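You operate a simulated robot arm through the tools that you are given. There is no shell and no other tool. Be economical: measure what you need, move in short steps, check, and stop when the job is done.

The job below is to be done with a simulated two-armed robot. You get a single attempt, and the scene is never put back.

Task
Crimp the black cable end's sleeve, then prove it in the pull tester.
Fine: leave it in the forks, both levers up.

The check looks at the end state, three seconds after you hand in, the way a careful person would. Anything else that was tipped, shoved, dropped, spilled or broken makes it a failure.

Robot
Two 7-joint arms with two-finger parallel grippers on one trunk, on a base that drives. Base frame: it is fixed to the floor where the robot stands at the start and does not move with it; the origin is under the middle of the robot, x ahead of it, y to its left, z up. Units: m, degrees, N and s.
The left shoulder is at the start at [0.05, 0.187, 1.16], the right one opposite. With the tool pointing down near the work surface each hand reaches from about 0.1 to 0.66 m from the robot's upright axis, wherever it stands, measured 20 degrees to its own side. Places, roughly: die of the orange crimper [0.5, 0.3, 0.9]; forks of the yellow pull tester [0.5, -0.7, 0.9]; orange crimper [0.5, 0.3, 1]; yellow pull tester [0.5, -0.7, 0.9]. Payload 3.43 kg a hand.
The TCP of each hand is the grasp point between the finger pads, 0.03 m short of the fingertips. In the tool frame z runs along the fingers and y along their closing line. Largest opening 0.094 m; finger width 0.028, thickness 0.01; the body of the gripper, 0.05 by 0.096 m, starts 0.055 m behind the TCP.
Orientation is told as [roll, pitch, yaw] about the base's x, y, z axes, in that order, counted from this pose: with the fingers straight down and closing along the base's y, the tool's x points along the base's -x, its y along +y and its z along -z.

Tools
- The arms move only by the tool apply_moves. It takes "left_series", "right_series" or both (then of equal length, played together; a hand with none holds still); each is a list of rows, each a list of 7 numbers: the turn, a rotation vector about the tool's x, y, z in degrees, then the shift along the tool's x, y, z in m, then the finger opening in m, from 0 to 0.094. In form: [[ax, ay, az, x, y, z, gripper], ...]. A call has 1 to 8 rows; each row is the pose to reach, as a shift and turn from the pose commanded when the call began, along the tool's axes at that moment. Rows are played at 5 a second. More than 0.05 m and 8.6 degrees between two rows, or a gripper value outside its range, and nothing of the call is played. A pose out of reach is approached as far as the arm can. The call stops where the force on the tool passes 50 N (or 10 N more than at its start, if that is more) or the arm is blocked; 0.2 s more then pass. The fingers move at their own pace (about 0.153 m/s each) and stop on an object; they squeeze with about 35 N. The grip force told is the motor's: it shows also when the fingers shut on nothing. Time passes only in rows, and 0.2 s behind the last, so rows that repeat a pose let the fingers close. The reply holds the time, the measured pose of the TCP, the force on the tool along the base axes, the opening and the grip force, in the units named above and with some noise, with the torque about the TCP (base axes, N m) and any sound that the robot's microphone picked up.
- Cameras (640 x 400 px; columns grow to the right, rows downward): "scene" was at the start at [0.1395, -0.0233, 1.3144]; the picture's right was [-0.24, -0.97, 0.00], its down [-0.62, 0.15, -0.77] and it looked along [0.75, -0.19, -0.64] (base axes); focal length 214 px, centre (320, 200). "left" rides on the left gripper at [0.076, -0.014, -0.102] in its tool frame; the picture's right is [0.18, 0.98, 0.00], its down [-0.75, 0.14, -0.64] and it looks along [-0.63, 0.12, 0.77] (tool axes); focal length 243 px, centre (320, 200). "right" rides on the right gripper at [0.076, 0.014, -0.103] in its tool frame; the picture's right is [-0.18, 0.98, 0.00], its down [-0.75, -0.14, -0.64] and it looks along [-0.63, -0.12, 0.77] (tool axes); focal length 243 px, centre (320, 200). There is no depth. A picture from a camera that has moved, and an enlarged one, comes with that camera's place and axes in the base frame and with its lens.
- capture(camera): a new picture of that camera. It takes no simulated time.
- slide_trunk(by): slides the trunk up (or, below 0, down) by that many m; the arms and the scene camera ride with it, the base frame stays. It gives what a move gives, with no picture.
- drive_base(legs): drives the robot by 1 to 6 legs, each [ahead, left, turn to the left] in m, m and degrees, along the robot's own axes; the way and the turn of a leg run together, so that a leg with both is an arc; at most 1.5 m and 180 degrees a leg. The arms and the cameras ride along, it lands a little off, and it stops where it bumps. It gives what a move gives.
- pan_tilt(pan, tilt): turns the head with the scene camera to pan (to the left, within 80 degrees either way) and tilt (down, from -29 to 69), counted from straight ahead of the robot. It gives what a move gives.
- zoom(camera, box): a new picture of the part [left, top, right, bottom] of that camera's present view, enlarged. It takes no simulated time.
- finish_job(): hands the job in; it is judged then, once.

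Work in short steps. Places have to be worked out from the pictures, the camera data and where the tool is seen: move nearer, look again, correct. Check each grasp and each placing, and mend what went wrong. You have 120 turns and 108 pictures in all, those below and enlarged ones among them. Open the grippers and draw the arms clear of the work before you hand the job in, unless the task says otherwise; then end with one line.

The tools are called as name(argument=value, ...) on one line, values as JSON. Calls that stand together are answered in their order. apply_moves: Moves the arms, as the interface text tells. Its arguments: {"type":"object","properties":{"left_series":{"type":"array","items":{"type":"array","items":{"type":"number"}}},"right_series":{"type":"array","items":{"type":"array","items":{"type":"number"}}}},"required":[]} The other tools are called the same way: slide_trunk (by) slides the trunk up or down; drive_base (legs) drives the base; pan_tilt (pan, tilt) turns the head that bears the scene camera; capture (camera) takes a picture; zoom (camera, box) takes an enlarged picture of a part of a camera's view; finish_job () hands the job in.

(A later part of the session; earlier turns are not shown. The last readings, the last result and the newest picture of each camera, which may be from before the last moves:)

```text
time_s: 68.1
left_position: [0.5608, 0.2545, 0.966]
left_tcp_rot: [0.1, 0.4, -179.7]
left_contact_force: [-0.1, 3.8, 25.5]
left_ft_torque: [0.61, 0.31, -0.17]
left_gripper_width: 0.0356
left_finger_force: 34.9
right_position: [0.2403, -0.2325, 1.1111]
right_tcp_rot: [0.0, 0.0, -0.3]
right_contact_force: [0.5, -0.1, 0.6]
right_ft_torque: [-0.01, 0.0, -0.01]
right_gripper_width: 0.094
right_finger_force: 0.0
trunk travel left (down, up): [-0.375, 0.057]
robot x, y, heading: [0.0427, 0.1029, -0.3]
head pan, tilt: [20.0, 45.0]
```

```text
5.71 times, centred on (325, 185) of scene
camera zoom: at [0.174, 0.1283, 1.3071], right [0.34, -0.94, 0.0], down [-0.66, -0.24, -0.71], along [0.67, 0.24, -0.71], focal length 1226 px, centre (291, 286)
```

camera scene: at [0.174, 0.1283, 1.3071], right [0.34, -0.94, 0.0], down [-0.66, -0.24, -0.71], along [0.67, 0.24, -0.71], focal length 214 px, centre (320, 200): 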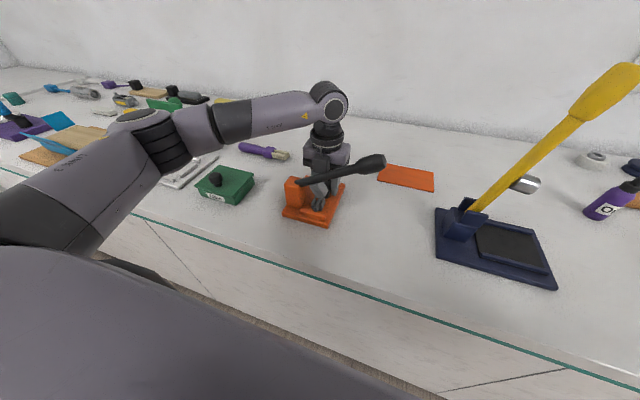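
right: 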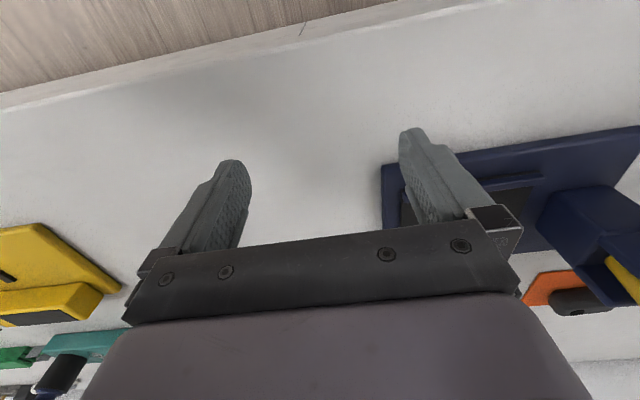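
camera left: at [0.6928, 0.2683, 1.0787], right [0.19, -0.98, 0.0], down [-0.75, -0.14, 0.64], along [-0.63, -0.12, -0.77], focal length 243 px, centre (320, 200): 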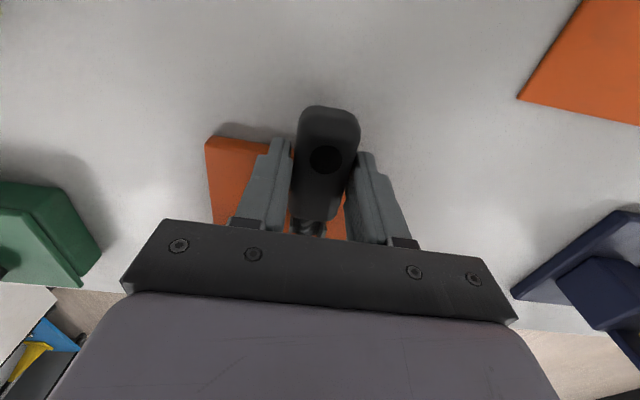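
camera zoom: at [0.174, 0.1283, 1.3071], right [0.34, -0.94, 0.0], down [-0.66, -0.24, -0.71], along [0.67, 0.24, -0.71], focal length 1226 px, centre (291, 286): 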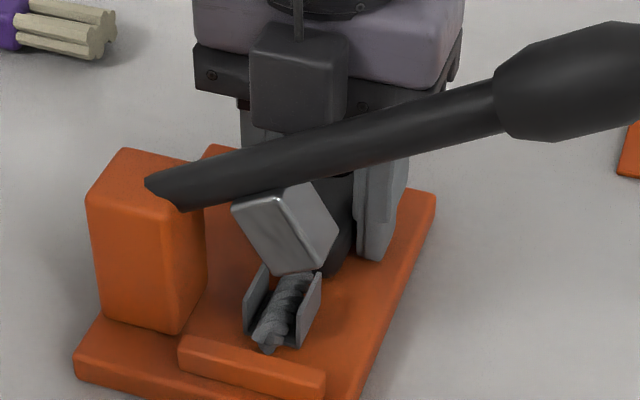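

It's resting on the plate. I'll ease the left hand's downforce and bring the closed right hand round toward the knob, passing in front of the navy press.

apply_moves(left_series=[[0, 0, 0, 0, 0, -0.002, 0.0], [0, 0, 0, 0, 0, -0.003, 0.0], [0, 0, 0, 0, 0, -0.003, 0.0], [0, 0, 0, 0, 0, -0.003, 0.0], [0, 0, 0, 0, 0, -0.003, 0.0], [0, 0, 0, 0, 0, -0.003, 0.0], [0, 0, 0, 0, 0, -0.003, 0.0], [0, 0, 0, 0, 0, -0.003, 0.0]], right_series=[[0, 0, 0, -0.015, 0.044, -0.01, 0.06], [0, 0, 0, -0.03, 0.088, -0.02, 0.03], [0, 0, 0, -0.045, 0.132, -0.03, 0.0], [0, 0, 0, -0.06, 0.176, -0.04, 0.0], [0, 0, 0, -0.075, 0.22, -0.05, 0.0], [0, 0, 0, -0.09, 0.264, -0.06, 0.0], [0, 0, 0, -0.105, 0.308, -0.06, 0.0], [0, 0, 0, -0.12, 0.352, -0.06, 0.0]])

capture(camera="right")

capture(camera="scene")

```text
time_s: 69.9
left_position: [0.5591, 0.2534, 0.9657]
left_tcp_rot: [0.0, 0.1, -179.8]
left_contact_force: [6.3, 5.8, 17.4]
left_ft_torque: [-0.09, 0.1, -0.16]
left_gripper_width: 0.0359
left_finger_force: 35.3
right_position: [0.3618, 0.1192, 1.1695]
right_tcp_rot: [-0.1, 0.0, -0.3]
right_contact_force: [1.1, 0.4, 0.4]
right_ft_torque: [0.04, 0.02, -0.02]
right_gripper_width: 0.0
right_finger_force: 33.5
trunk travel left (down, up): [-0.375, 0.057]
robot x, y, heading: [0.0406, 0.1029, -0.1]
head pan, tilt: [20.0, 45.0]
```

```text
44 pictures are left
camera right: at [0.2871, 0.1341, 1.2714], right [0.19, 0.98, 0.0], down [0.75, -0.14, 0.64], along [0.63, -0.12, -0.77], focal length 243 px, centre (320, 200)
```

right: 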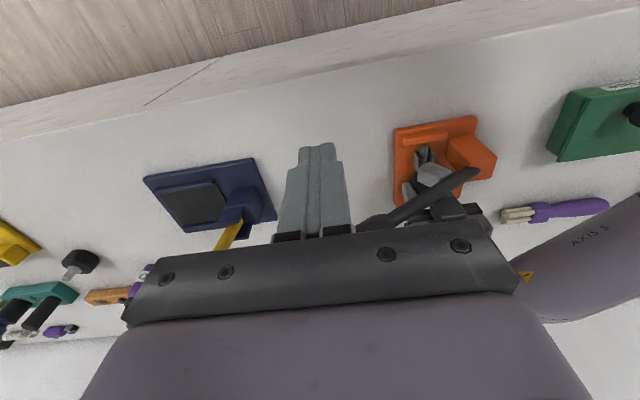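

```text
43 pictures are left
camera scene: at [0.1751, 0.1286, 1.3066], right [0.34, -0.94, 0.0], down [-0.66, -0.24, -0.71], along [0.67, 0.24, -0.71], focal length 214 px, centre (320, 200)
```

scene: 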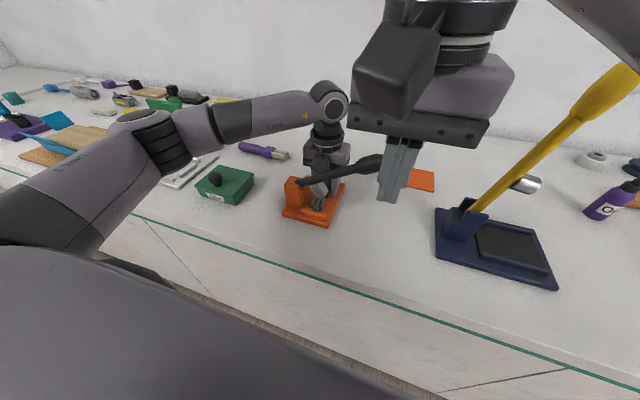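

The right hand is clear. Next I'll go forward over the knob, staying above it.

apply_moves(left_series=[[0, 0, 0, 0.001, 0, -0.001, 0.0], [0, 0, 0, 0.001, 0, -0.002, 0.0], [0, 0, 0, 0.001, 0, -0.002, 0.0]], right_series=[[0, 0, 0, -0.046, 0.009, 0, 0.0], [0, 0, 0, -0.092, 0.018, 0, 0.0], [0, 0, 0, -0.138, 0.026, 0, 0.0]])

zoom(camera="scene", box=[270, 100, 430, 230])

zoom(camera="right", box=[220, 90, 460, 240])

```text
time_s: 70.7
left_position: [0.5608, 0.2543, 0.9655]
left_tcp_rot: [0.0, -0.1, -179.8]
left_contact_force: [-0.8, 2.6, 4.6]
left_ft_torque: [-0.05, -0.04, 0.0]
left_gripper_width: 0.0356
left_finger_force: 34.8
right_position: [0.5024, 0.1457, 1.1683]
right_tcp_rot: [0.0, 0.0, -0.2]
right_contact_force: [0.2, 0.5, -1.5]
right_ft_torque: [0.03, 0.01, -0.01]
right_gripper_width: 0.0
right_finger_force: 33.1
trunk travel left (down, up): [-0.375, 0.057]
robot x, y, heading: [0.0435, 0.1036, -0.0]
head pan, tilt: [20.0, 45.0]
```

```text
3.08 times, centred on (350, 165) of scene
camera zoom: at [0.1753, 0.1288, 1.3064], right [0.34, -0.94, 0.0], down [-0.66, -0.24, -0.71], along [0.67, 0.24, -0.71], focal length 660 px, centre (228, 308)
```

zoom: 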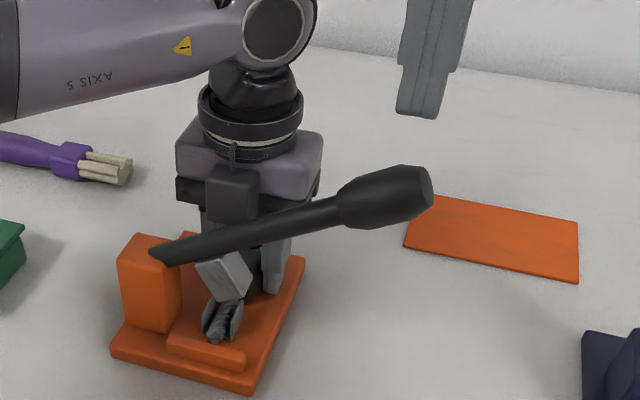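

```text
2.67 times, centred on (340, 165) of right
camera zoom: at [0.4255, 0.1595, 1.2708], right [0.19, 0.98, 0.0], down [0.75, -0.14, 0.64], along [0.63, -0.12, -0.77], focal length 647 px, centre (267, 293)
```

zoom: 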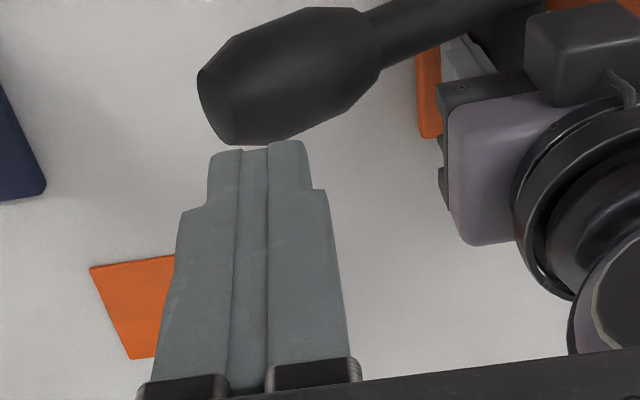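

The knob centre is at (.4975, .152). I'll push the lever down in small steps along its arc.

apply_moves(right_series=[[0, 0, 0, 0.004, 0, 0.025, 0.0], [0, 0, 0, 0.004, -0.002, 0.04, 0.0], [0, 0, 0, 0.004, -0.006, 0.055, 0.0], [0, 0, 0, 0.004, -0.01, 0.07, 0.0], [0, 0, 0, 0.004, -0.013, 0.085, 0.0]])

zoom(camera="scene", box=[270, 100, 430, 230])

```text
time_s: 71.9
left_position: [0.5626, 0.2539, 0.9661]
left_tcp_rot: [0.1, -0.1, -179.7]
left_contact_force: [0.8, 0.2, -2.2]
left_ft_torque: [0.03, -0.02, -0.03]
left_gripper_width: 0.0359
left_finger_force: 35.1
right_position: [0.4986, 0.1317, 1.0833]
right_tcp_rot: [0.2, 0.2, -0.4]
right_contact_force: [1.1, -0.1, -0.4]
right_ft_torque: [0.0, -0.01, 0.0]
right_gripper_width: 0.0002
right_finger_force: 32.7
trunk travel left (down, up): [-0.375, 0.057]
robot x, y, heading: [0.0443, 0.1063, -0.3]
head pan, tilt: [20.0, 45.0]
```

```text
3.08 times, centred on (350, 165) of scene
camera zoom: at [0.1762, 0.1286, 1.3064], right [0.34, -0.94, 0.0], down [-0.67, -0.24, -0.71], along [0.67, 0.24, -0.71], focal length 660 px, centre (228, 308)
```

zoom: 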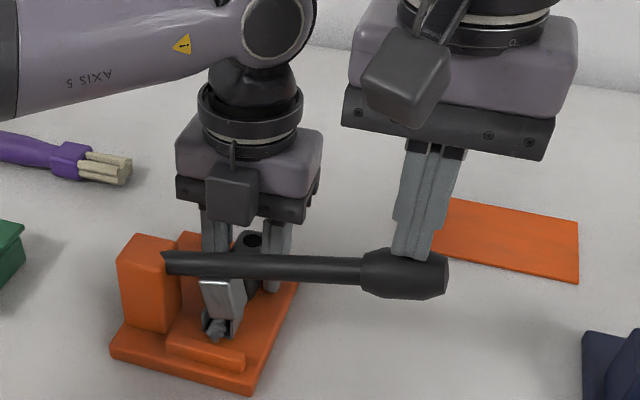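

The lever is nearly level and the hammer is about to meet the sleeve. I'll keep pressing in small steps.

apply_moves(right_series=[[0, 0, 0, 0, -0.001, 0.008, 0.0], [0, 0, 0, 0, -0.001, 0.016, 0.0], [0, 0, 0, 0, -0.001, 0.024, 0.0], [0, 0, 0, 0, -0.001, 0.032, 0.0], [0, 0, 0, 0, -0.001, 0.04, 0.0], [0, 0, 0, 0, -0.001, 0.048, 0.0]])

zoom(camera="scene", box=[270, 100, 430, 230])

```text
time_s: 73.3
left_position: [0.5603, 0.2528, 0.9673]
left_tcp_rot: [-0.1, 0.0, -179.7]
left_contact_force: [0.1, -0.5, -1.7]
left_ft_torque: [0.01, -0.02, 0.0]
left_gripper_width: 0.0358
left_finger_force: 35.0
right_position: [0.4982, 0.1301, 1.0382]
right_tcp_rot: [0.1, -0.2, -0.4]
right_contact_force: [0.8, -0.1, 9.9]
right_ft_torque: [-0.02, -0.03, 0.05]
right_gripper_width: 0.0
right_finger_force: 33.9
trunk travel left (down, up): [-0.375, 0.057]
robot x, y, heading: [0.0414, 0.1074, -0.0]
head pan, tilt: [20.0, 45.0]
```

```text
3.08 times, centred on (350, 165) of scene
camera zoom: at [0.1754, 0.1285, 1.3068], right [0.34, -0.94, 0.0], down [-0.66, -0.24, -0.71], along [0.67, 0.24, -0.71], focal length 660 px, centre (228, 308)
```

zoom: 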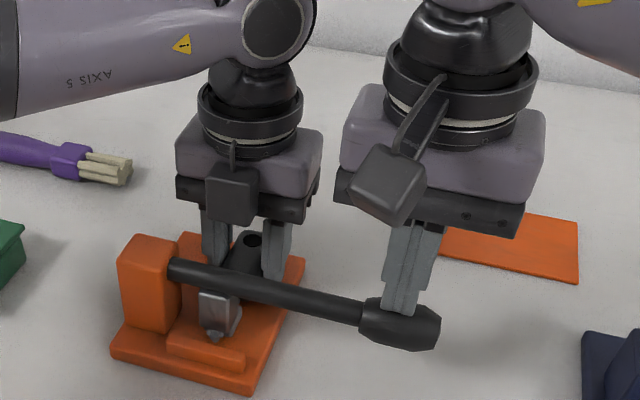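

Resistance begins at about 10 N. I'll press on.

apply_moves(right_series=[[0, 0, 0, 0, 0.001, 0.005, 0.0], [0, 0, 0, 0, 0.001, 0.01, 0.0], [0, 0, 0, 0, 0.002, 0.015, 0.0], [0, 0, 0, 0, 0.002, 0.02, 0.0], [0, 0, 0, 0, 0.002, 0.025, 0.0], [0, 0, 0, 0, 0.002, 0.03, 0.0]])

zoom(camera="scene", box=[270, 100, 430, 230])

```text
time_s: 73.9
left_position: [0.5588, 0.2525, 0.9679]
left_tcp_rot: [0.0, 0.1, -179.8]
left_contact_force: [0.4, -0.2, -1.5]
left_ft_torque: [0.01, -0.01, 0.03]
left_gripper_width: 0.0359
left_finger_force: 35.1
right_position: [0.4969, 0.1301, 1.0367]
right_tcp_rot: [0.5, -0.7, -0.3]
right_contact_force: [-8.9, -6.3, 19.8]
right_ft_torque: [-0.19, 0.23, 0.02]
right_gripper_width: 0.0006
right_finger_force: 32.7
trunk travel left (down, up): [-0.375, 0.057]
robot x, y, heading: [0.043, 0.1029, -0.1]
head pan, tilt: [20.0, 45.0]
stopped in row 3 (right hand): the force on the tool passed its limit (the readings are from after the stop); the commanded pose is now the measured one
```

```text
3.08 times, centred on (350, 165) of scene
camera zoom: at [0.1737, 0.1275, 1.3066], right [0.34, -0.94, 0.0], down [-0.66, -0.24, -0.71], along [0.67, 0.24, -0.71], focal length 660 px, centre (228, 308)
```

zoom: 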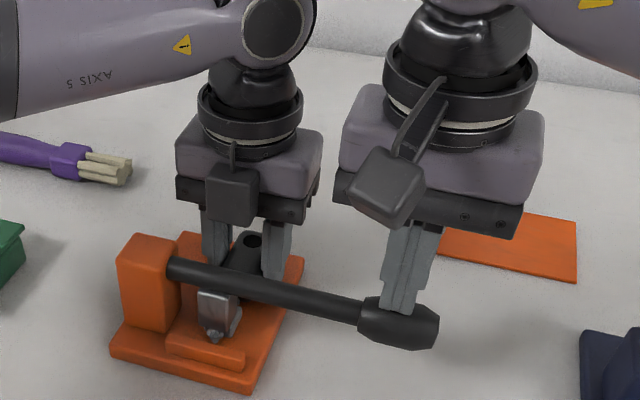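

The lever hit a hard stop past 50 N. Zooming in on the sleeve.

zoom(camera="scene", box=[300, 165, 350, 205])

```text
10.00 times, centred on (325, 185) of scene
camera zoom: at [0.1737, 0.1275, 1.3066], right [0.34, -0.94, 0.0], down [-0.66, -0.24, -0.71], along [0.67, 0.24, -0.71], focal length 2145 px, centre (270, 350)
```

zoom: 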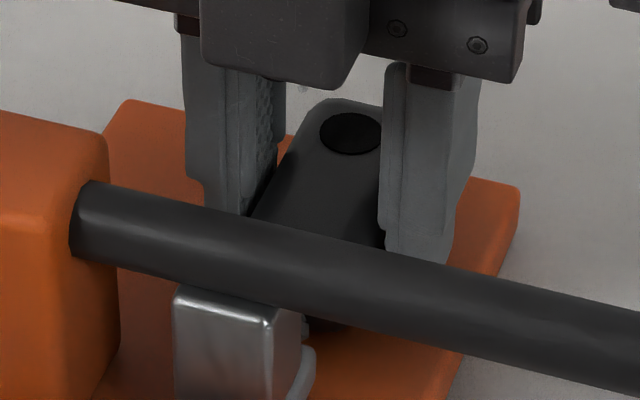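

The sleeve looks closed. I'll release the left hand and lift it clear, and lift the right hand off the knob.

apply_moves(left_series=[[0, 0, 0, 0, 0, 0, 0.06], [0, 0, 0, 0, 0, 0, 0.06], [0, 0, 0, 0.0, 0, -0.02, 0.06], [0, 0, 0, 0.0, 0, -0.06, 0.06], [0, 0, 0, 0.0, 0, -0.1, 0.06], [0, 0, 0, 0.0, -0.03, -0.13, 0.06], [0, 0, 0, 0.0, -0.07, -0.15, 0.06], [0, 0, 0, 0.0, -0.11, -0.17, 0.06]], right_series=[[0, 0, 0, 0, 0, -0.02, 0.0], [0, 0, 0, 0, 0, -0.04, 0.0], [0, 0, 0, 0, 0, -0.06, 0.0], [0, 0, 0, 0, 0, -0.08, 0.0], [0, 0, 0, 0, 0, -0.1, 0.02], [0, 0, 0, 0, 0, -0.11, 0.04], [0, 0, 0, 0, 0, -0.11, 0.06], [0, 0, 0, 0, 0, -0.11, 0.07]])

zoom(camera="scene", box=[280, 130, 408, 230])

```text
time_s: 75.7
left_position: [0.5611, 0.3631, 1.1376]
left_tcp_rot: [0.1, -0.1, -179.8]
left_contact_force: [-0.1, 0.5, 0.5]
left_ft_torque: [0.0, -0.01, 0.0]
left_gripper_width: 0.0599
left_finger_force: 0.1
right_position: [0.499, 0.1305, 1.1429]
right_tcp_rot: [0.3, -0.6, -0.4]
right_contact_force: [0.2, 0.3, -0.4]
right_ft_torque: [0.03, 0.0, 0.02]
right_gripper_width: 0.07
right_finger_force: 0.0
trunk travel left (down, up): [-0.375, 0.057]
robot x, y, heading: [0.0374, 0.1038, -0.2]
head pan, tilt: [20.0, 45.0]
```

```text
4.00 times, centred on (344, 180) of scene
camera zoom: at [0.1758, 0.1289, 1.3065], right [0.34, -0.94, 0.0], down [-0.67, -0.24, -0.71], along [0.67, 0.24, -0.71], focal length 858 px, centre (224, 280)
```

zoom: 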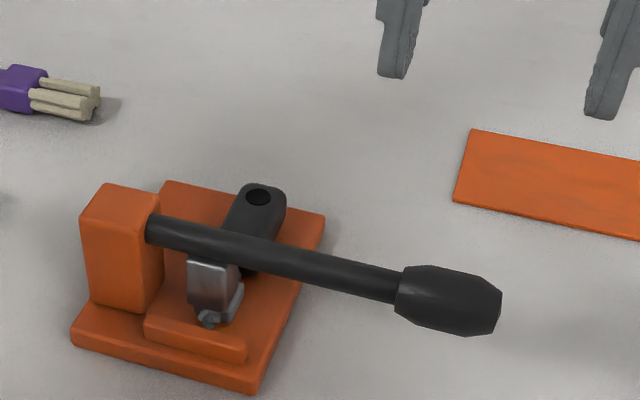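

The sleeve shows as flattened under the hammer. I'll turn the right hand to −90° so it can grip the knob and raise the lever, and move the left hand farther aside.

apply_moves(left_series=[[0, 0, 0, 0, -0.03, 0, 0.06], [0, 0, 0, 0, -0.06, 0, 0.06], [0, 0, 0, -0.02, -0.09, 0, 0.06], [0, 0, 0, -0.04, -0.12, 0, 0.06], [0, 0, 0, -0.06, -0.12, 0, 0.06], [0, 0, 0, -0.08, -0.12, 0, 0.06], [0, 0, 0, -0.1, -0.12, 0, 0.06], [0, 0, 0, -0.12, -0.12, 0, 0.06]], right_series=[[0, 0, 8, 0, 0, -0.01, 0.07], [0, 0, 16, 0, 0, -0.01, 0.07], [0, 0, 24, 0, 0, -0.01, 0.07], [0, 0, 32, 0, 0, -0.01, 0.07], [0, 0, 40, 0, 0, -0.01, 0.07], [0, 0, 48, 0, 0, -0.01, 0.07], [0, 0, 56, 0, 0, -0.01, 0.07], [0, 0, 64, 0, 0, -0.01, 0.07]])

apply_moves(right_series=[[0, 0, 8, 0, 0, 0, 0.07], [0, 0, 16, 0, 0, 0, 0.07], [0, 0, 25.5, 0, 0, 0, 0.07]])

capture(camera="right")

```text
time_s: 77.5
left_position: [0.4392, 0.4827, 1.1368]
left_tcp_rot: [-0.1, 0.0, -179.8]
left_contact_force: [-0.9, 0.0, -0.6]
left_ft_torque: [0.0, -0.01, 0.03]
left_gripper_width: 0.0601
left_finger_force: 0.0
right_position: [0.4984, 0.1294, 1.1545]
right_tcp_rot: [0.6, 0.1, -64.6]
right_contact_force: [-1.9, -0.5, 0.6]
right_ft_torque: [0.02, 0.01, 0.01]
right_gripper_width: 0.0703
right_finger_force: 0.0
trunk travel left (down, up): [-0.375, 0.057]
robot x, y, heading: [0.0426, 0.1022, -0.2]
head pan, tilt: [20.0, 45.0]
```

```text
refused: row 3 steps farther than a row can; nothing moved
```

```text
35 pictures are left
camera right: at [0.4778, 0.2036, 1.257], right [0.97, 0.26, 0.01], down [0.19, -0.75, 0.64], along [0.17, -0.62, -0.77], focal length 243 px, centre (320, 200)
```

right: 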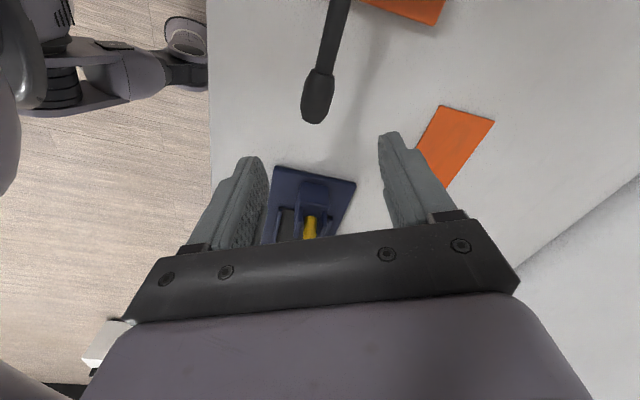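

apply_moves(right_series=[[0, 0, 7, 0, 0, 0.02, 0.07], [0, 0, 14, 0, 0, 0.04, 0.07], [0, 0, 21, 0, 0, 0.06, 0.07], [0, 0, 25.4, 0, 0, 0.09, 0.07], [0, 0, 25.4, 0, 0, 0.12, 0.07], [0, 0, 25.4, 0, 0, 0.145, 0.07], [0, 0, 25.4, 0, 0, 0.162, 0.07]])

zoom(camera="scene", box=[270, 100, 430, 230])

```text
time_s: 79.1
left_position: [0.4411, 0.4824, 1.1376]
left_tcp_rot: [0.0, 0.1, -179.7]
left_contact_force: [-0.1, -0.2, 0.2]
left_ft_torque: [0.0, 0.01, 0.0]
left_gripper_width: 0.0599
left_finger_force: 0.0
right_position: [0.5013, 0.1316, 0.9911]
right_tcp_rot: [0.6, 0.3, -89.8]
right_contact_force: [-0.3, -0.3, 0.4]
right_ft_torque: [0.03, 0.02, -0.02]
right_gripper_width: 0.0702
right_finger_force: 0.1
trunk travel left (down, up): [-0.375, 0.057]
robot x, y, heading: [0.042, 0.1022, -0.2]
head pan, tilt: [20.0, 45.0]
```

```text
3.08 times, centred on (350, 165) of scene
camera zoom: at [0.1761, 0.1284, 1.3065], right [0.34, -0.94, 0.0], down [-0.67, -0.24, -0.71], along [0.67, 0.24, -0.71], focal length 660 px, centre (228, 308)
```

zoom: 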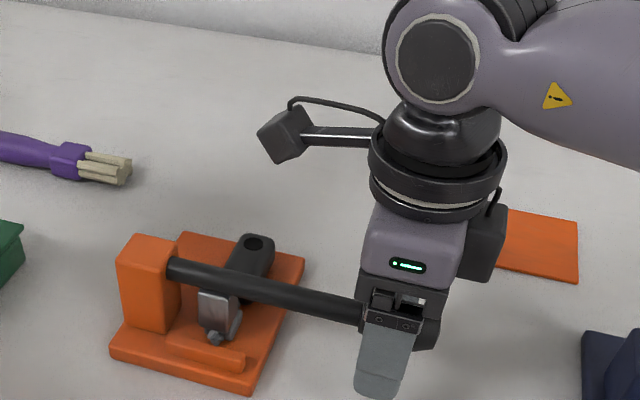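

Gripping the knob and lifting the lever along its arc to about 62°.

apply_moves(right_series=[[0, 0, 0, 0, 0, 0, 0.0], [0, 0, 0, 0, 0, 0, 0.0], [0, 0, 0, 0.001, 0, -0.035, 0.0], [0, 0, 0, 0.011, 0, -0.0725, 0.0], [0, 0, 0, 0.028, 0, -0.104, 0.0], [0, 0, 0, 0.048, 0, -0.127, 0.0], [0, 0, 0, 0.067, 0, -0.143, 0.0], [0, 0, 0, 0.084, 0, -0.153, 0.0]])

zoom(camera="scene", box=[270, 90, 430, 230])

```text
time_s: 80.9
left_position: [0.4374, 0.4824, 1.1373]
left_tcp_rot: [0.0, 0.1, -179.8]
left_contact_force: [0.6, 0.6, -0.1]
left_ft_torque: [0.0, 0.03, 0.02]
left_gripper_width: 0.0601
left_finger_force: 0.0
right_position: [0.4978, 0.2024, 1.1446]
right_tcp_rot: [-1.7, 1.8, -90.5]
right_contact_force: [-22.8, 4.1, -5.5]
right_ft_torque: [0.23, -0.04, -0.88]
right_gripper_width: 0.0314
right_finger_force: 44.9
trunk travel left (down, up): [-0.375, 0.057]
robot x, y, heading: [0.0431, 0.1032, -0.1]
head pan, tilt: [20.0, 45.0]
stopped in row 8 (right hand): the force on the tool passed its limit (the readings are from after the stop); the commanded pose is now the measured one
```

```text
2.86 times, centred on (350, 160) of scene
camera zoom: at [0.1731, 0.1282, 1.3069], right [0.34, -0.94, 0.0], down [-0.66, -0.24, -0.71], along [0.67, 0.24, -0.71], focal length 613 px, centre (234, 314)
```

zoom: 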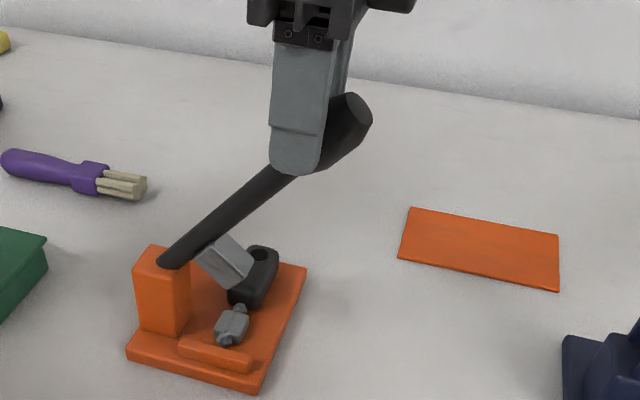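

The sleeve is now a closed crimped tube, and the lever is up at roughly 55°. I'll release, lift the right hand and check the lever stays up.

apply_moves(right_series=[[0, 0, 0, 0, 0, 0, 0.06], [0, 0, 0, 0, 0, 0, 0.07], [0, 0, 0, -0.01, 0, -0.03, 0.07], [0, 0, 0, -0.02, 0, -0.07, 0.07]])

zoom(camera="scene", box=[270, 90, 430, 230])

```text
time_s: 82.1
left_position: [0.4407, 0.4816, 1.1368]
left_tcp_rot: [0.1, 0.0, -179.8]
left_contact_force: [0.1, -1.3, -0.1]
left_ft_torque: [-0.04, 0.01, -0.02]
left_gripper_width: 0.0599
left_finger_force: 0.0
right_position: [0.5235, 0.1545, 1.2082]
right_tcp_rot: [-2.9, 2.7, -94.1]
right_contact_force: [0.1, 0.0, 0.9]
right_ft_torque: [-0.01, 0.02, 0.0]
right_gripper_width: 0.0699
right_finger_force: 0.0
trunk travel left (down, up): [-0.375, 0.057]
robot x, y, heading: [0.048, 0.1065, -0.2]
head pan, tilt: [20.0, 45.0]
stopped in row 4 (right hand): the arm was blocked; the commanded pose is now the measured one
```

```text
2.86 times, centred on (350, 160) of scene
camera zoom: at [0.1759, 0.1283, 1.3065], right [0.34, -0.94, 0.0], down [-0.67, -0.24, -0.71], along [0.67, 0.24, -0.71], focal length 613 px, centre (234, 314)
```

zoom: 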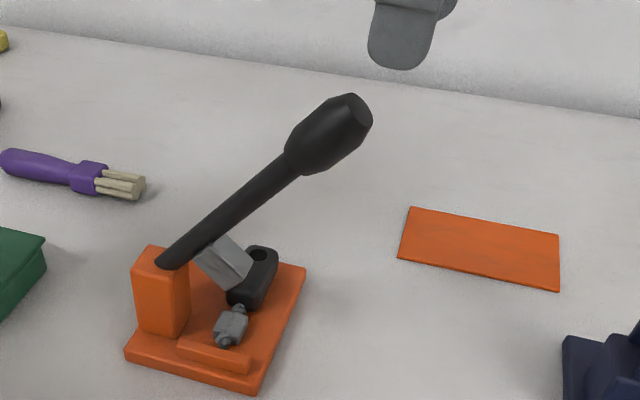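

The lever stays, but at about 51°, and it started nearer 70°. I'll nudge it further up with closed fingers from the −y side.

apply_moves(right_series=[[0, 0, 0, -0.016, -0.011, 0, 0.04], [0, 0, 0, -0.034, -0.022, 0.0, 0.0], [0, 0, 0, -0.034, -0.022, 0.035, 0.0], [0, 0, 0, -0.034, -0.022, 0.065, 0.0], [0, 0, 0, -0.01, -0.022, 0.065, 0.0], [0, 0, 0, 0.01, -0.022, 0.063, 0.0], [0, 0, 0, 0.025, -0.022, 0.061, 0.0], [0, 0, 0, 0.038, -0.022, 0.059, 0.0]])

capture(camera="scene")

```text
time_s: 83.9
left_position: [0.4411, 0.4827, 1.1363]
left_tcp_rot: [0.1, 0.0, -179.8]
left_contact_force: [-0.2, 0.1, 1.0]
left_ft_torque: [-0.01, 0.02, -0.02]
left_gripper_width: 0.0601
left_finger_force: 0.1
right_position: [0.4992, 0.1993, 1.1514]
right_tcp_rot: [-2.8, 2.6, -93.6]
right_contact_force: [-0.3, 0.1, -0.1]
right_ft_torque: [-0.01, 0.03, 0.05]
right_gripper_width: 0.0001
right_finger_force: 32.9
trunk travel left (down, up): [-0.375, 0.057]
robot x, y, heading: [0.0414, 0.1015, -0.3]
head pan, tilt: [20.0, 45.0]
```

```text
31 pictures are left
camera scene: at [0.1759, 0.1287, 1.3064], right [0.34, -0.94, 0.0], down [-0.67, -0.24, -0.71], along [0.67, 0.24, -0.71], focal length 214 px, centre (320, 200)
```

scene: 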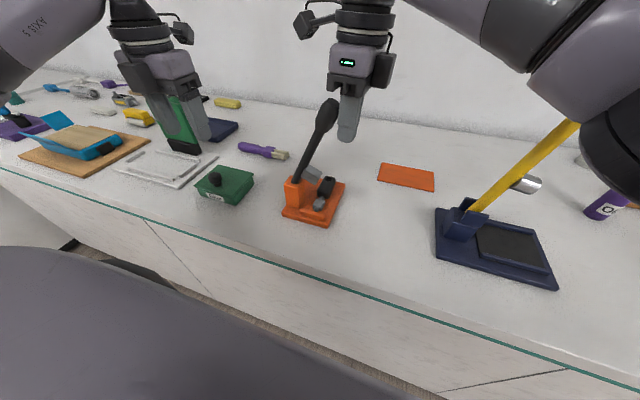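

The lever is upright again. Now I'll withdraw the right hand carefully straight back, since its elbow is near the yellow lever.

apply_moves(right_series=[[0, 0, 0, -0.03, 0, 0, 0.0], [0, 0, 0, -0.04, -0.03, 0.0, 0.0], [0, 0, 0, -0.04, -0.07, 0, 0.0], [0, 0, 0, -0.04, -0.11, 0, 0.0], [0, 0, 0, -0.05, -0.15, 0, 0.0], [0, 0, 0, -0.07, -0.19, 0, 0.0], [0, 0, 0, -0.1, -0.21, 0, 0.0], [0, 0, 0, -0.14, -0.22, 0, 0.0]])

capture(camera="scene")

zoom(camera="scene", box=[275, 140, 365, 230])

```text
time_s: 85.7
left_position: [0.44, 0.4799, 1.137]
left_tcp_rot: [0.1, 0.0, -179.8]
left_contact_force: [-0.6, 0.7, -0.7]
left_ft_torque: [0.0, -0.03, -0.01]
left_gripper_width: 0.06
left_finger_force: 0.2
right_position: [0.2692, 0.0727, 1.1581]
right_tcp_rot: [-3.1, 2.4, -94.1]
right_contact_force: [0.1, 0.0, -0.7]
right_ft_torque: [-0.02, 0.02, 0.03]
right_gripper_width: 0.0001
right_finger_force: 32.7
trunk travel left (down, up): [-0.375, 0.057]
robot x, y, heading: [0.042, 0.1031, -0.2]
head pan, tilt: [20.0, 45.0]
```

```text
30 pictures are left
camera scene: at [0.1779, 0.1243, 1.3083], right [0.3, -0.95, 0.0], down [-0.66, -0.21, -0.72], along [0.69, 0.22, -0.69], focal length 214 px, centre (320, 200)
```

scene: 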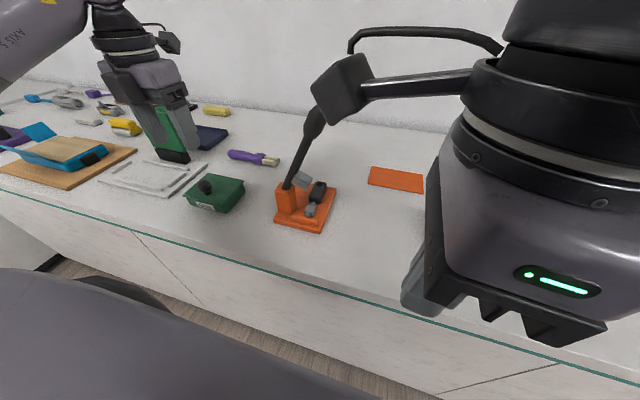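

```text
4.44 times, centred on (320, 185) of scene
camera zoom: at [0.1779, 0.1243, 1.3083], right [0.3, -0.95, 0.0], down [-0.66, -0.21, -0.72], along [0.69, 0.22, -0.69], focal length 953 px, centre (320, 267)
```

zoom: 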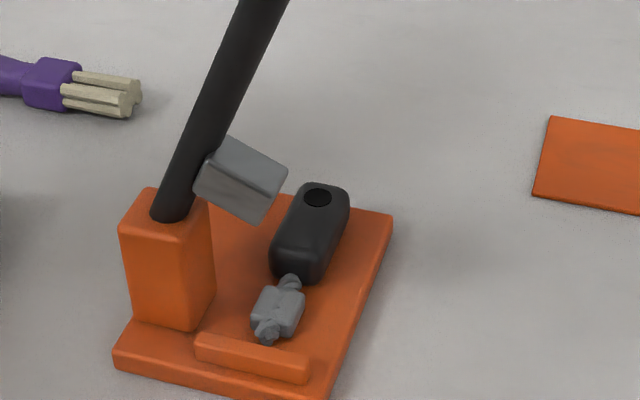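

The crimp is good: a closed tube. The upright lever leaves little room for the wrist, so I'll use the closed left hand to lower it to about 45° before picking, and move the right hand away from the head.

apply_moves(left_series=[[0, 0, 0, 0.01, 0.03, -0.03, 0.03], [0, 0, 0, 0.02, 0.06, -0.06, 0.0], [0, 0, 0, 0.03, 0.095, -0.09, 0.0], [0, 0, 0, 0.04, 0.135, -0.11, 0.0], [0, 0, 0, 0.05, 0.18, -0.11, 0.0], [0, 0, 0, 0.06, 0.225, -0.11, 0.0], [0, 0, 0, 0.06, 0.263, -0.11, 0.0], [0, 0, 0, 0.06, 0.265, -0.11, 0.0]], right_series=[[0, 0, 0, -0.03, 0, 0, 0.0], [0, 0, 0, -0.06, 0, 0, 0.0], [0, 0, 0, -0.09, 0, 0, 0.0], [0, 0, 0, -0.12, 0, 0, 0.0], [0, 0, 0, -0.15, 0, 0, 0.0], [0, 0, 0, -0.18, 0, 0, 0.0], [0, 0, 0, -0.21, 0, 0, 0.0], [0, 0, 0, -0.24, 0, 0, 0.0]])

capture(camera="scene")

```text
time_s: 87.5
left_position: [0.5016, 0.217, 1.2474]
left_tcp_rot: [0.0, 0.0, -179.8]
left_contact_force: [0.8, 0.4, -0.7]
left_ft_torque: [0.0, 0.01, 0.0]
left_gripper_width: 0.0001
left_finger_force: 32.8
right_position: [0.2545, -0.1665, 1.1471]
right_tcp_rot: [-2.8, 2.5, -93.5]
right_contact_force: [0.2, 0.4, 0.5]
right_ft_torque: [0.01, 0.0, -0.01]
right_gripper_width: 0.0001
right_finger_force: 32.7
trunk travel left (down, up): [-0.375, 0.057]
robot x, y, heading: [0.0443, 0.1011, -0.1]
head pan, tilt: [20.0, 45.0]
```

```text
28 pictures are left
camera scene: at [0.1753, 0.1281, 1.3066], right [0.34, -0.94, 0.0], down [-0.66, -0.24, -0.71], along [0.67, 0.24, -0.71], focal length 214 px, centre (320, 200)
```

scene: 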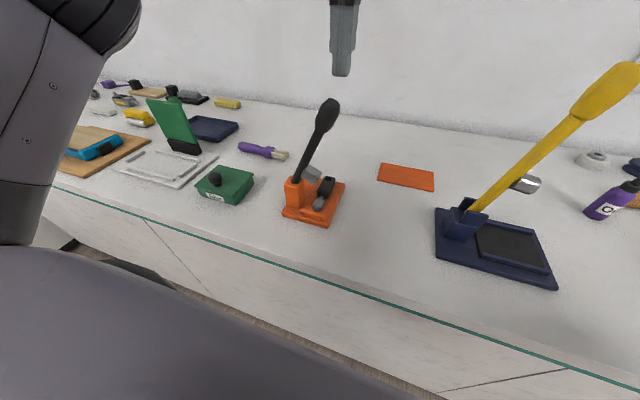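

Pressing the lever down gently.

apply_moves(left_series=[[0, 0, 0, 0, 0.003, 0.025, 0.0], [0, 0, 0, 0, 0.006, 0.045, 0.0], [0, 0, 0, 0, 0.01, 0.06, 0.0], [0, 0, 0, 0, 0.015, 0.075, 0.0], [0, 0, 0, 0, 0.02, 0.09, 0.0], [0, 0, 0, 0, 0.025, 0.105, 0.0]])

zoom(camera="scene", box=[270, 80, 430, 230])

```text
time_s: 88.3
left_position: [0.5012, 0.2028, 1.2083]
left_tcp_rot: [1.8, 1.6, 179.6]
left_contact_force: [1.0, -9.4, 15.3]
left_ft_torque: [-0.23, 0.07, 0.03]
left_gripper_width: 0.0
left_finger_force: 33.1
right_position: [0.2539, -0.1685, 1.147]
right_tcp_rot: [-2.7, 2.5, -93.8]
right_contact_force: [-0.6, 0.0, -0.5]
right_ft_torque: [-0.04, -0.01, 0.03]
right_gripper_width: 0.0
right_finger_force: 33.3
trunk travel left (down, up): [-0.375, 0.057]
robot x, y, heading: [0.043, 0.1051, -0.2]
head pan, tilt: [20.0, 45.0]
stopped in row 3 (left hand): the force on the tool passed its limit (the readings are from after the stop); the commanded pose is now the measured one
```

```text
2.67 times, centred on (350, 155) of scene
camera zoom: at [0.175, 0.1275, 1.3067], right [0.34, -0.94, 0.0], down [-0.66, -0.24, -0.71], along [0.67, 0.24, -0.71], focal length 572 px, centre (240, 320)
```

zoom: 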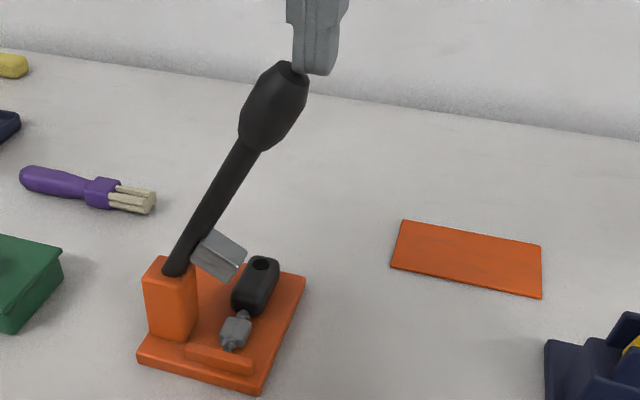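

I was pressing on the end face along the lever axis. I'll instead push it toward −y from its +y side.

apply_moves(left_series=[[0, 0, 0, 0, -0.01, -0.03, 0.0], [0, 0, 0, 0, -0.05, -0.04, 0.0], [0, 0, 0, 0, -0.09, -0.03, 0.0], [0, 0, 0, 0, -0.095, 0.01, 0.0], [0, 0, 0, 0, -0.095, 0.045, 0.0], [0, 0, 0, 0, -0.06, 0.047, 0.0], [0, 0, 0, 0, -0.03, 0.05, 0.0], [0, 0, 0, 0, -0.01, 0.052, 0.0]])

zoom(camera="scene", box=[270, 80, 430, 230])

```text
time_s: 90.1
left_position: [0.5038, 0.2121, 1.1517]
left_tcp_rot: [1.3, 1.2, 179.9]
left_contact_force: [0.6, 0.3, -0.3]
left_ft_torque: [0.0, -0.02, 0.0]
left_gripper_width: 0.0001
left_finger_force: 32.4
right_position: [0.2549, -0.1682, 1.1464]
right_tcp_rot: [-2.8, 2.4, -93.8]
right_contact_force: [0.0, 0.4, 1.1]
right_ft_torque: [0.01, 0.01, 0.02]
right_gripper_width: 0.0
right_finger_force: 32.7
trunk travel left (down, up): [-0.375, 0.057]
robot x, y, heading: [0.0412, 0.1036, -0.1]
head pan, tilt: [20.0, 45.0]
```

```text
2.67 times, centred on (350, 155) of scene
camera zoom: at [0.1761, 0.1272, 1.3065], right [0.34, -0.94, 0.0], down [-0.67, -0.24, -0.71], along [0.67, 0.24, -0.71], focal length 572 px, centre (240, 320)
```

zoom: 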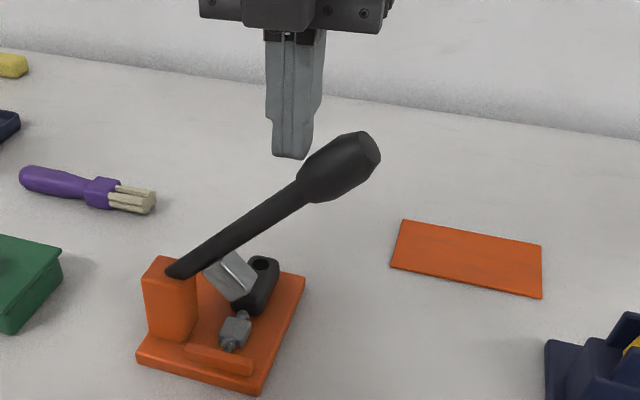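

The lever is at 45°. The body lies along x with the grip point near (.562, .248). Moving over it and descending with the fingers open.

apply_moves(left_series=[[0, 0, 0, 0.02, -0.01, -0.03, 0.03], [0, 0, 0, 0.058, -0.034, -0.03, 0.07], [0, 0, 0, 0.058, -0.036, 0.01, 0.07], [0, 0, 0, 0.058, -0.036, 0.055, 0.07], [0, 0, 0, 0.058, -0.036, 0.1, 0.07], [0, 0, 0, 0.058, -0.036, 0.14, 0.07], [0, 0, 0, 0.058, -0.036, 0.17, 0.07], [0, 0, 0, 0.058, -0.036, 0.182, 0.07]])

zoom(camera="left", box=[200, 60, 440, 240])

```text
time_s: 91.9
left_position: [0.5658, 0.2452, 0.9694]
left_tcp_rot: [1.4, 1.3, 179.9]
left_contact_force: [0.4, 0.9, 0.3]
left_ft_torque: [0.0, 0.0, -0.01]
left_gripper_width: 0.0699
left_finger_force: 0.1
right_position: [0.2554, -0.1668, 1.1466]
right_tcp_rot: [-2.8, 2.5, -93.8]
right_contact_force: [0.5, 0.0, 0.2]
right_ft_torque: [0.0, -0.03, 0.0]
right_gripper_width: 0.0001
right_finger_force: 33.1
trunk travel left (down, up): [-0.375, 0.057]
robot x, y, heading: [0.0435, 0.1042, -0.4]
head pan, tilt: [20.0, 45.0]
```

```text
2.22 times, centred on (320, 150) of left
camera zoom: at [0.6386, 0.2623, 1.0744], right [0.18, -0.98, 0.03], down [-0.77, -0.13, 0.63], along [-0.62, -0.14, -0.78], focal length 539 px, centre (320, 311)
```

zoom: 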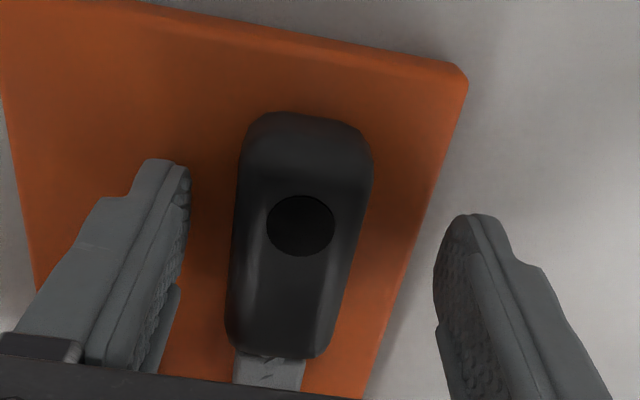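

Well straddled. Closing, then lifting a few millimetres, backing out in +x and raising.

apply_moves(left_series=[[0, 0, 0, 0, 0, 0, 0.03], [0, 0, 0, 0, 0, 0, 0.0], [0, 0, 0, 0, 0, 0, 0.0], [0, 0, 0, 0, 0, -0.006, 0.0], [0, 0, 0, 0.02, 0, -0.008, 0.0], [0, 0, 0, 0.045, 0, -0.01, 0.0], [0, 0, 0, 0.055, 0, -0.04, 0.0], [0, 0, 0, 0.055, 0, -0.085, 0.0]])

zoom(camera="scene", box=[270, 80, 430, 230])

```text
time_s: 93.7
left_position: [0.6181, 0.2473, 1.0573]
left_tcp_rot: [1.4, 1.2, 179.9]
left_contact_force: [-0.8, -0.3, -1.5]
left_ft_torque: [-0.04, -0.03, -0.01]
left_gripper_width: 0.0312
left_finger_force: 34.7
right_position: [0.2547, -0.1672, 1.1469]
right_tcp_rot: [-2.8, 2.6, -93.8]
right_contact_force: [-0.1, 0.0, -0.2]
right_ft_torque: [-0.01, 0.01, 0.0]
right_gripper_width: 0.0003
right_finger_force: 33.2
trunk travel left (down, up): [-0.375, 0.057]
robot x, y, heading: [0.0464, 0.1038, -0.4]
head pan, tilt: [20.0, 45.0]
```

```text
2.67 times, centred on (350, 155) of scene
camera zoom: at [0.1758, 0.1276, 1.3065], right [0.34, -0.94, 0.0], down [-0.67, -0.24, -0.71], along [0.67, 0.24, -0.71], focal length 572 px, centre (240, 320)
```

zoom: 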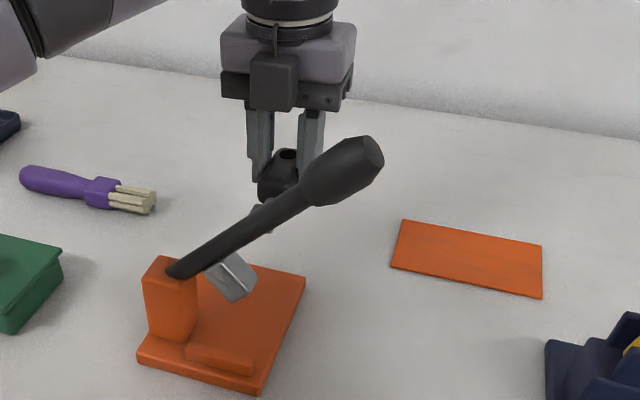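

It's held, but the 31 mm width suggests a shallow grip. I'll fly back over the crimper and regrip deeper on the free bench in front.

apply_moves(left_series=[[0, 0, 0, 0, -0.01, -0.045, 0.0], [0, 0, 0, 0, -0.03, -0.085, 0.0], [0, 0, 0, -0.04, -0.045, -0.105, 0.0], [0, 0, 0, -0.085, -0.05, -0.105, 0.0], [0, 0, 0, -0.13, -0.05, -0.105, 0.0], [0, 0, 0, -0.175, -0.05, -0.105, 0.0], [0, 0, 0, -0.22, -0.05, -0.105, 0.0], [0, 0, 0, -0.25, -0.015, -0.105, 0.0]])

apply_moves(left_series=[[0, 0, 0, 0.01, 0.04, 0.0, 0.0], [0, 0, 0, 0.02, 0.085, 0.0, 0.0], [0, 0, 0, 0.04, 0.125, 0.01, 0.0], [0, 0, 0, 0.06, 0.155, 0.04, 0.0], [0, 0, 0, 0.07, 0.16, 0.085, 0.0], [0, 0, 0, 0.08, 0.16, 0.13, 0.0], [0, 0, 0, 0.08, 0.16, 0.16, 0.0], [0, 0, 0, 0.08, 0.16, 0.185, 0.0]])

capture(camera="scene")

```text
time_s: 95.5
left_position: [0.365, 0.2628, 1.1561]
left_tcp_rot: [1.3, 1.3, 179.9]
left_contact_force: [0.2, -0.4, -0.8]
left_ft_torque: [0.01, 0.0, 0.0]
left_gripper_width: 0.0309
left_finger_force: 34.5
right_position: [0.2553, -0.1682, 1.1477]
right_tcp_rot: [-2.7, 2.6, -93.8]
right_contact_force: [-0.4, 0.2, 0.5]
right_ft_torque: [0.0, 0.0, 0.02]
right_gripper_width: 0.0
right_finger_force: 32.7
trunk travel left (down, up): [-0.375, 0.057]
robot x, y, heading: [0.0428, 0.1042, -0.0]
head pan, tilt: [20.0, 45.0]
```

```text
time_s: 97.3
left_position: [0.4506, 0.1001, 0.9748]
left_tcp_rot: [1.4, 1.2, 179.9]
left_contact_force: [0.2, -0.4, -0.6]
left_ft_torque: [0.0, 0.01, 0.0]
left_gripper_width: 0.0315
left_finger_force: 35.1
right_position: [0.2561, -0.1671, 1.147]
right_tcp_rot: [-2.8, 2.5, -93.7]
right_contact_force: [-1.0, 0.8, 0.0]
right_ft_torque: [0.0, 0.0, -0.01]
right_gripper_width: 0.0
right_finger_force: 33.1
trunk travel left (down, up): [-0.375, 0.057]
robot x, y, heading: [0.0402, 0.1019, -0.2]
head pan, tilt: [20.0, 45.0]
```

```text
23 pictures are left
camera scene: at [0.1763, 0.1278, 1.3065], right [0.34, -0.94, 0.0], down [-0.67, -0.24, -0.71], along [0.67, 0.24, -0.71], focal length 214 px, centre (320, 200)
```

scene: 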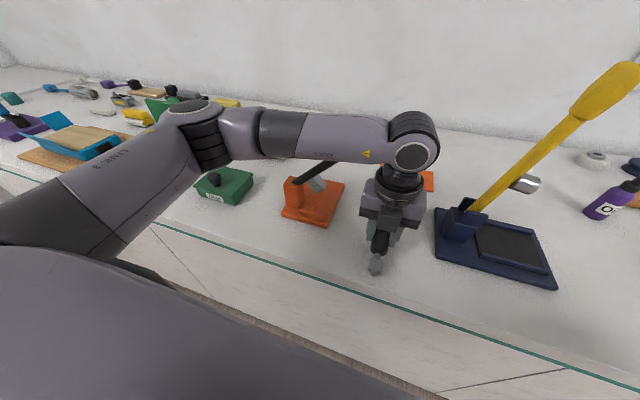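

Lowering to the bench, releasing, going a few mm deeper and regripping.

apply_moves(left_series=[[0, 0, 0, 0, 0, 0.012, 0.0], [0, 0, 0, 0, 0, 0.019, 0.0], [0, 0, 0, 0, 0, 0.019, 0.06], [0, 0, 0, 0, 0, 0.022, 0.06], [0, 0, 0, 0, 0, 0.0235, 0.06], [0, 0, 0, 0, 0, 0.0235, 0.0], [0, 0, 0, 0, 0, 0.0235, 0.0], [0, 0, 0, 0, 0, 0.0235, 0.0]])

```text
time_s: 99.1
left_position: [0.4502, 0.0997, 0.9531]
left_tcp_rot: [1.4, 1.3, 179.9]
left_contact_force: [2.9, 0.6, 12.8]
left_ft_torque: [0.21, 0.35, -0.11]
left_gripper_width: 0.0315
left_finger_force: 35.0
right_position: [0.2559, -0.1677, 1.1471]
right_tcp_rot: [-2.8, 2.5, -93.9]
right_contact_force: [0.7, -0.5, 0.2]
right_ft_torque: [0.02, 0.02, -0.03]
right_gripper_width: 0.0
right_finger_force: 33.0
trunk travel left (down, up): [-0.375, 0.057]
robot x, y, heading: [0.0449, 0.1021, -0.6]
head pan, tilt: [20.0, 45.0]
```

Same 31 mm with the fingertips touching the bench, so that's the body's true width and the grip is deep. I'll lift and carry it back-left while the right hand turns to yaw 0 to raise the crimper lever.

apply_moves(left_series=[[0, 0, 0, 0, 0, -0.04, 0.0], [0, 0, 0, 0, 0, -0.085, 0.0], [0, 0, 0, 0, 0, -0.13, 0.0], [0, 0, 0, -0.02, -0.02, -0.16, 0.0], [0, 0, 0, -0.05, -0.055, -0.17, 0.0], [0, 0, 0, -0.08, -0.095, -0.17, 0.0], [0, 0, 0, -0.11, -0.13, -0.17, 0.0], [0, 0, 0, -0.13, -0.17, -0.17, 0.0]], right_series=[[0, 0, -8, 0.0, 0.0, 0, 0.0], [0, 0, -16, 0.0, 0.0, 0, 0.0], [0, 0, -24, 0.02, 0.011, 0, 0.0], [0, 0, -32, 0.04, 0.022, 0, 0.0], [0, 0, -40, 0.07, 0.04, 0, 0.0], [0, 0, -48, 0.1, 0.055, 0, 0.0], [0, 0, -56, 0.13, 0.07, 0, 0.0], [0, 0, -64, 0.16, 0.08, 0, 0.0]])

capture(camera="scene")

```text
time_s: 100.9
left_position: [0.3161, 0.2768, 1.113]
left_tcp_rot: [1.4, 1.2, 180.0]
left_contact_force: [-0.3, 0.2, -1.7]
left_ft_torque: [0.01, -0.06, 0.0]
left_gripper_width: 0.031
left_finger_force: 34.9
right_position: [0.3447, -0.0101, 1.1511]
right_tcp_rot: [1.0, 3.6, -29.5]
right_contact_force: [-0.5, 1.0, -0.7]
right_ft_torque: [-0.01, 0.02, 0.0]
right_gripper_width: 0.0
right_finger_force: 33.1
trunk travel left (down, up): [-0.375, 0.057]
robot x, y, heading: [0.0429, 0.1048, -0.2]
head pan, tilt: [20.0, 45.0]
```

```text
22 pictures are left
camera scene: at [0.1759, 0.1293, 1.3065], right [0.34, -0.94, 0.0], down [-0.67, -0.24, -0.71], along [0.67, 0.24, -0.71], focal length 214 px, centre (320, 200)
```

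scene: 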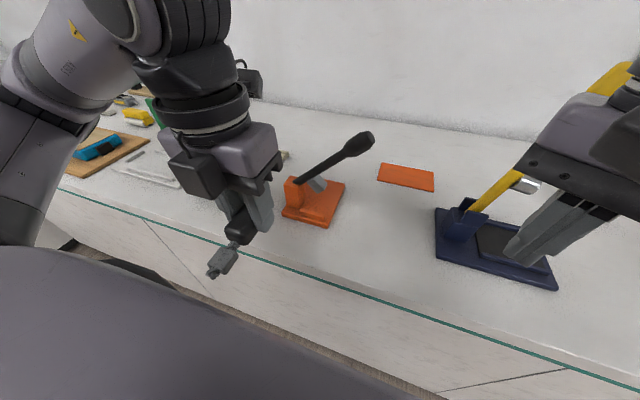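

The lever sits at about 40° and the crimp is clearly visible. The right hand now goes in and pushes the lever back up.

apply_moves(right_series=[[0, 0, 0, 0.02, 0.046, 0, 0], [0, 0, 0, 0.0337, 0.09, 0, 0], [0, 0, 0, -0.0005, 0.1209, 0.008, 0], [0, 0, 0, -0.0373, 0.1474, 0.016, 0], [0, 0, 0, -0.0764, 0.1695, 0.016, 0], [0, 0, 0, -0.0567, 0.2043, 0.008, 0], [0, 0, 0, -0.0395, 0.2347, 0.0, 0], [0, 0, 0, -0.0272, 0.2565, -0.004, 0]])

capture(camera="scene")

```text
refused: row 1 steps farther than a row can; nothing moved
```

```text
21 pictures are left
camera scene: at [0.1759, 0.1293, 1.3065], right [0.34, -0.94, 0.0], down [-0.67, -0.24, -0.71], along [0.67, 0.24, -0.71], focal length 214 px, centre (320, 200)
```

scene: 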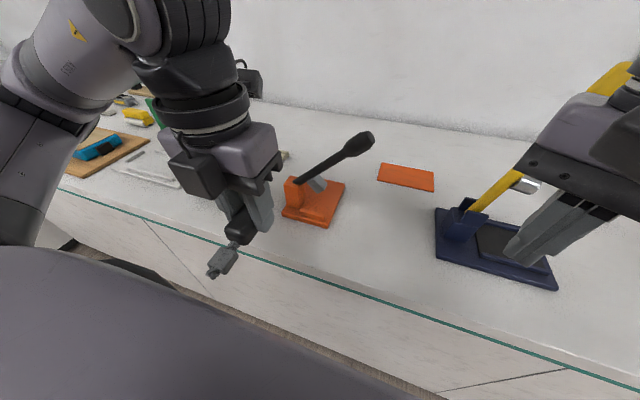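

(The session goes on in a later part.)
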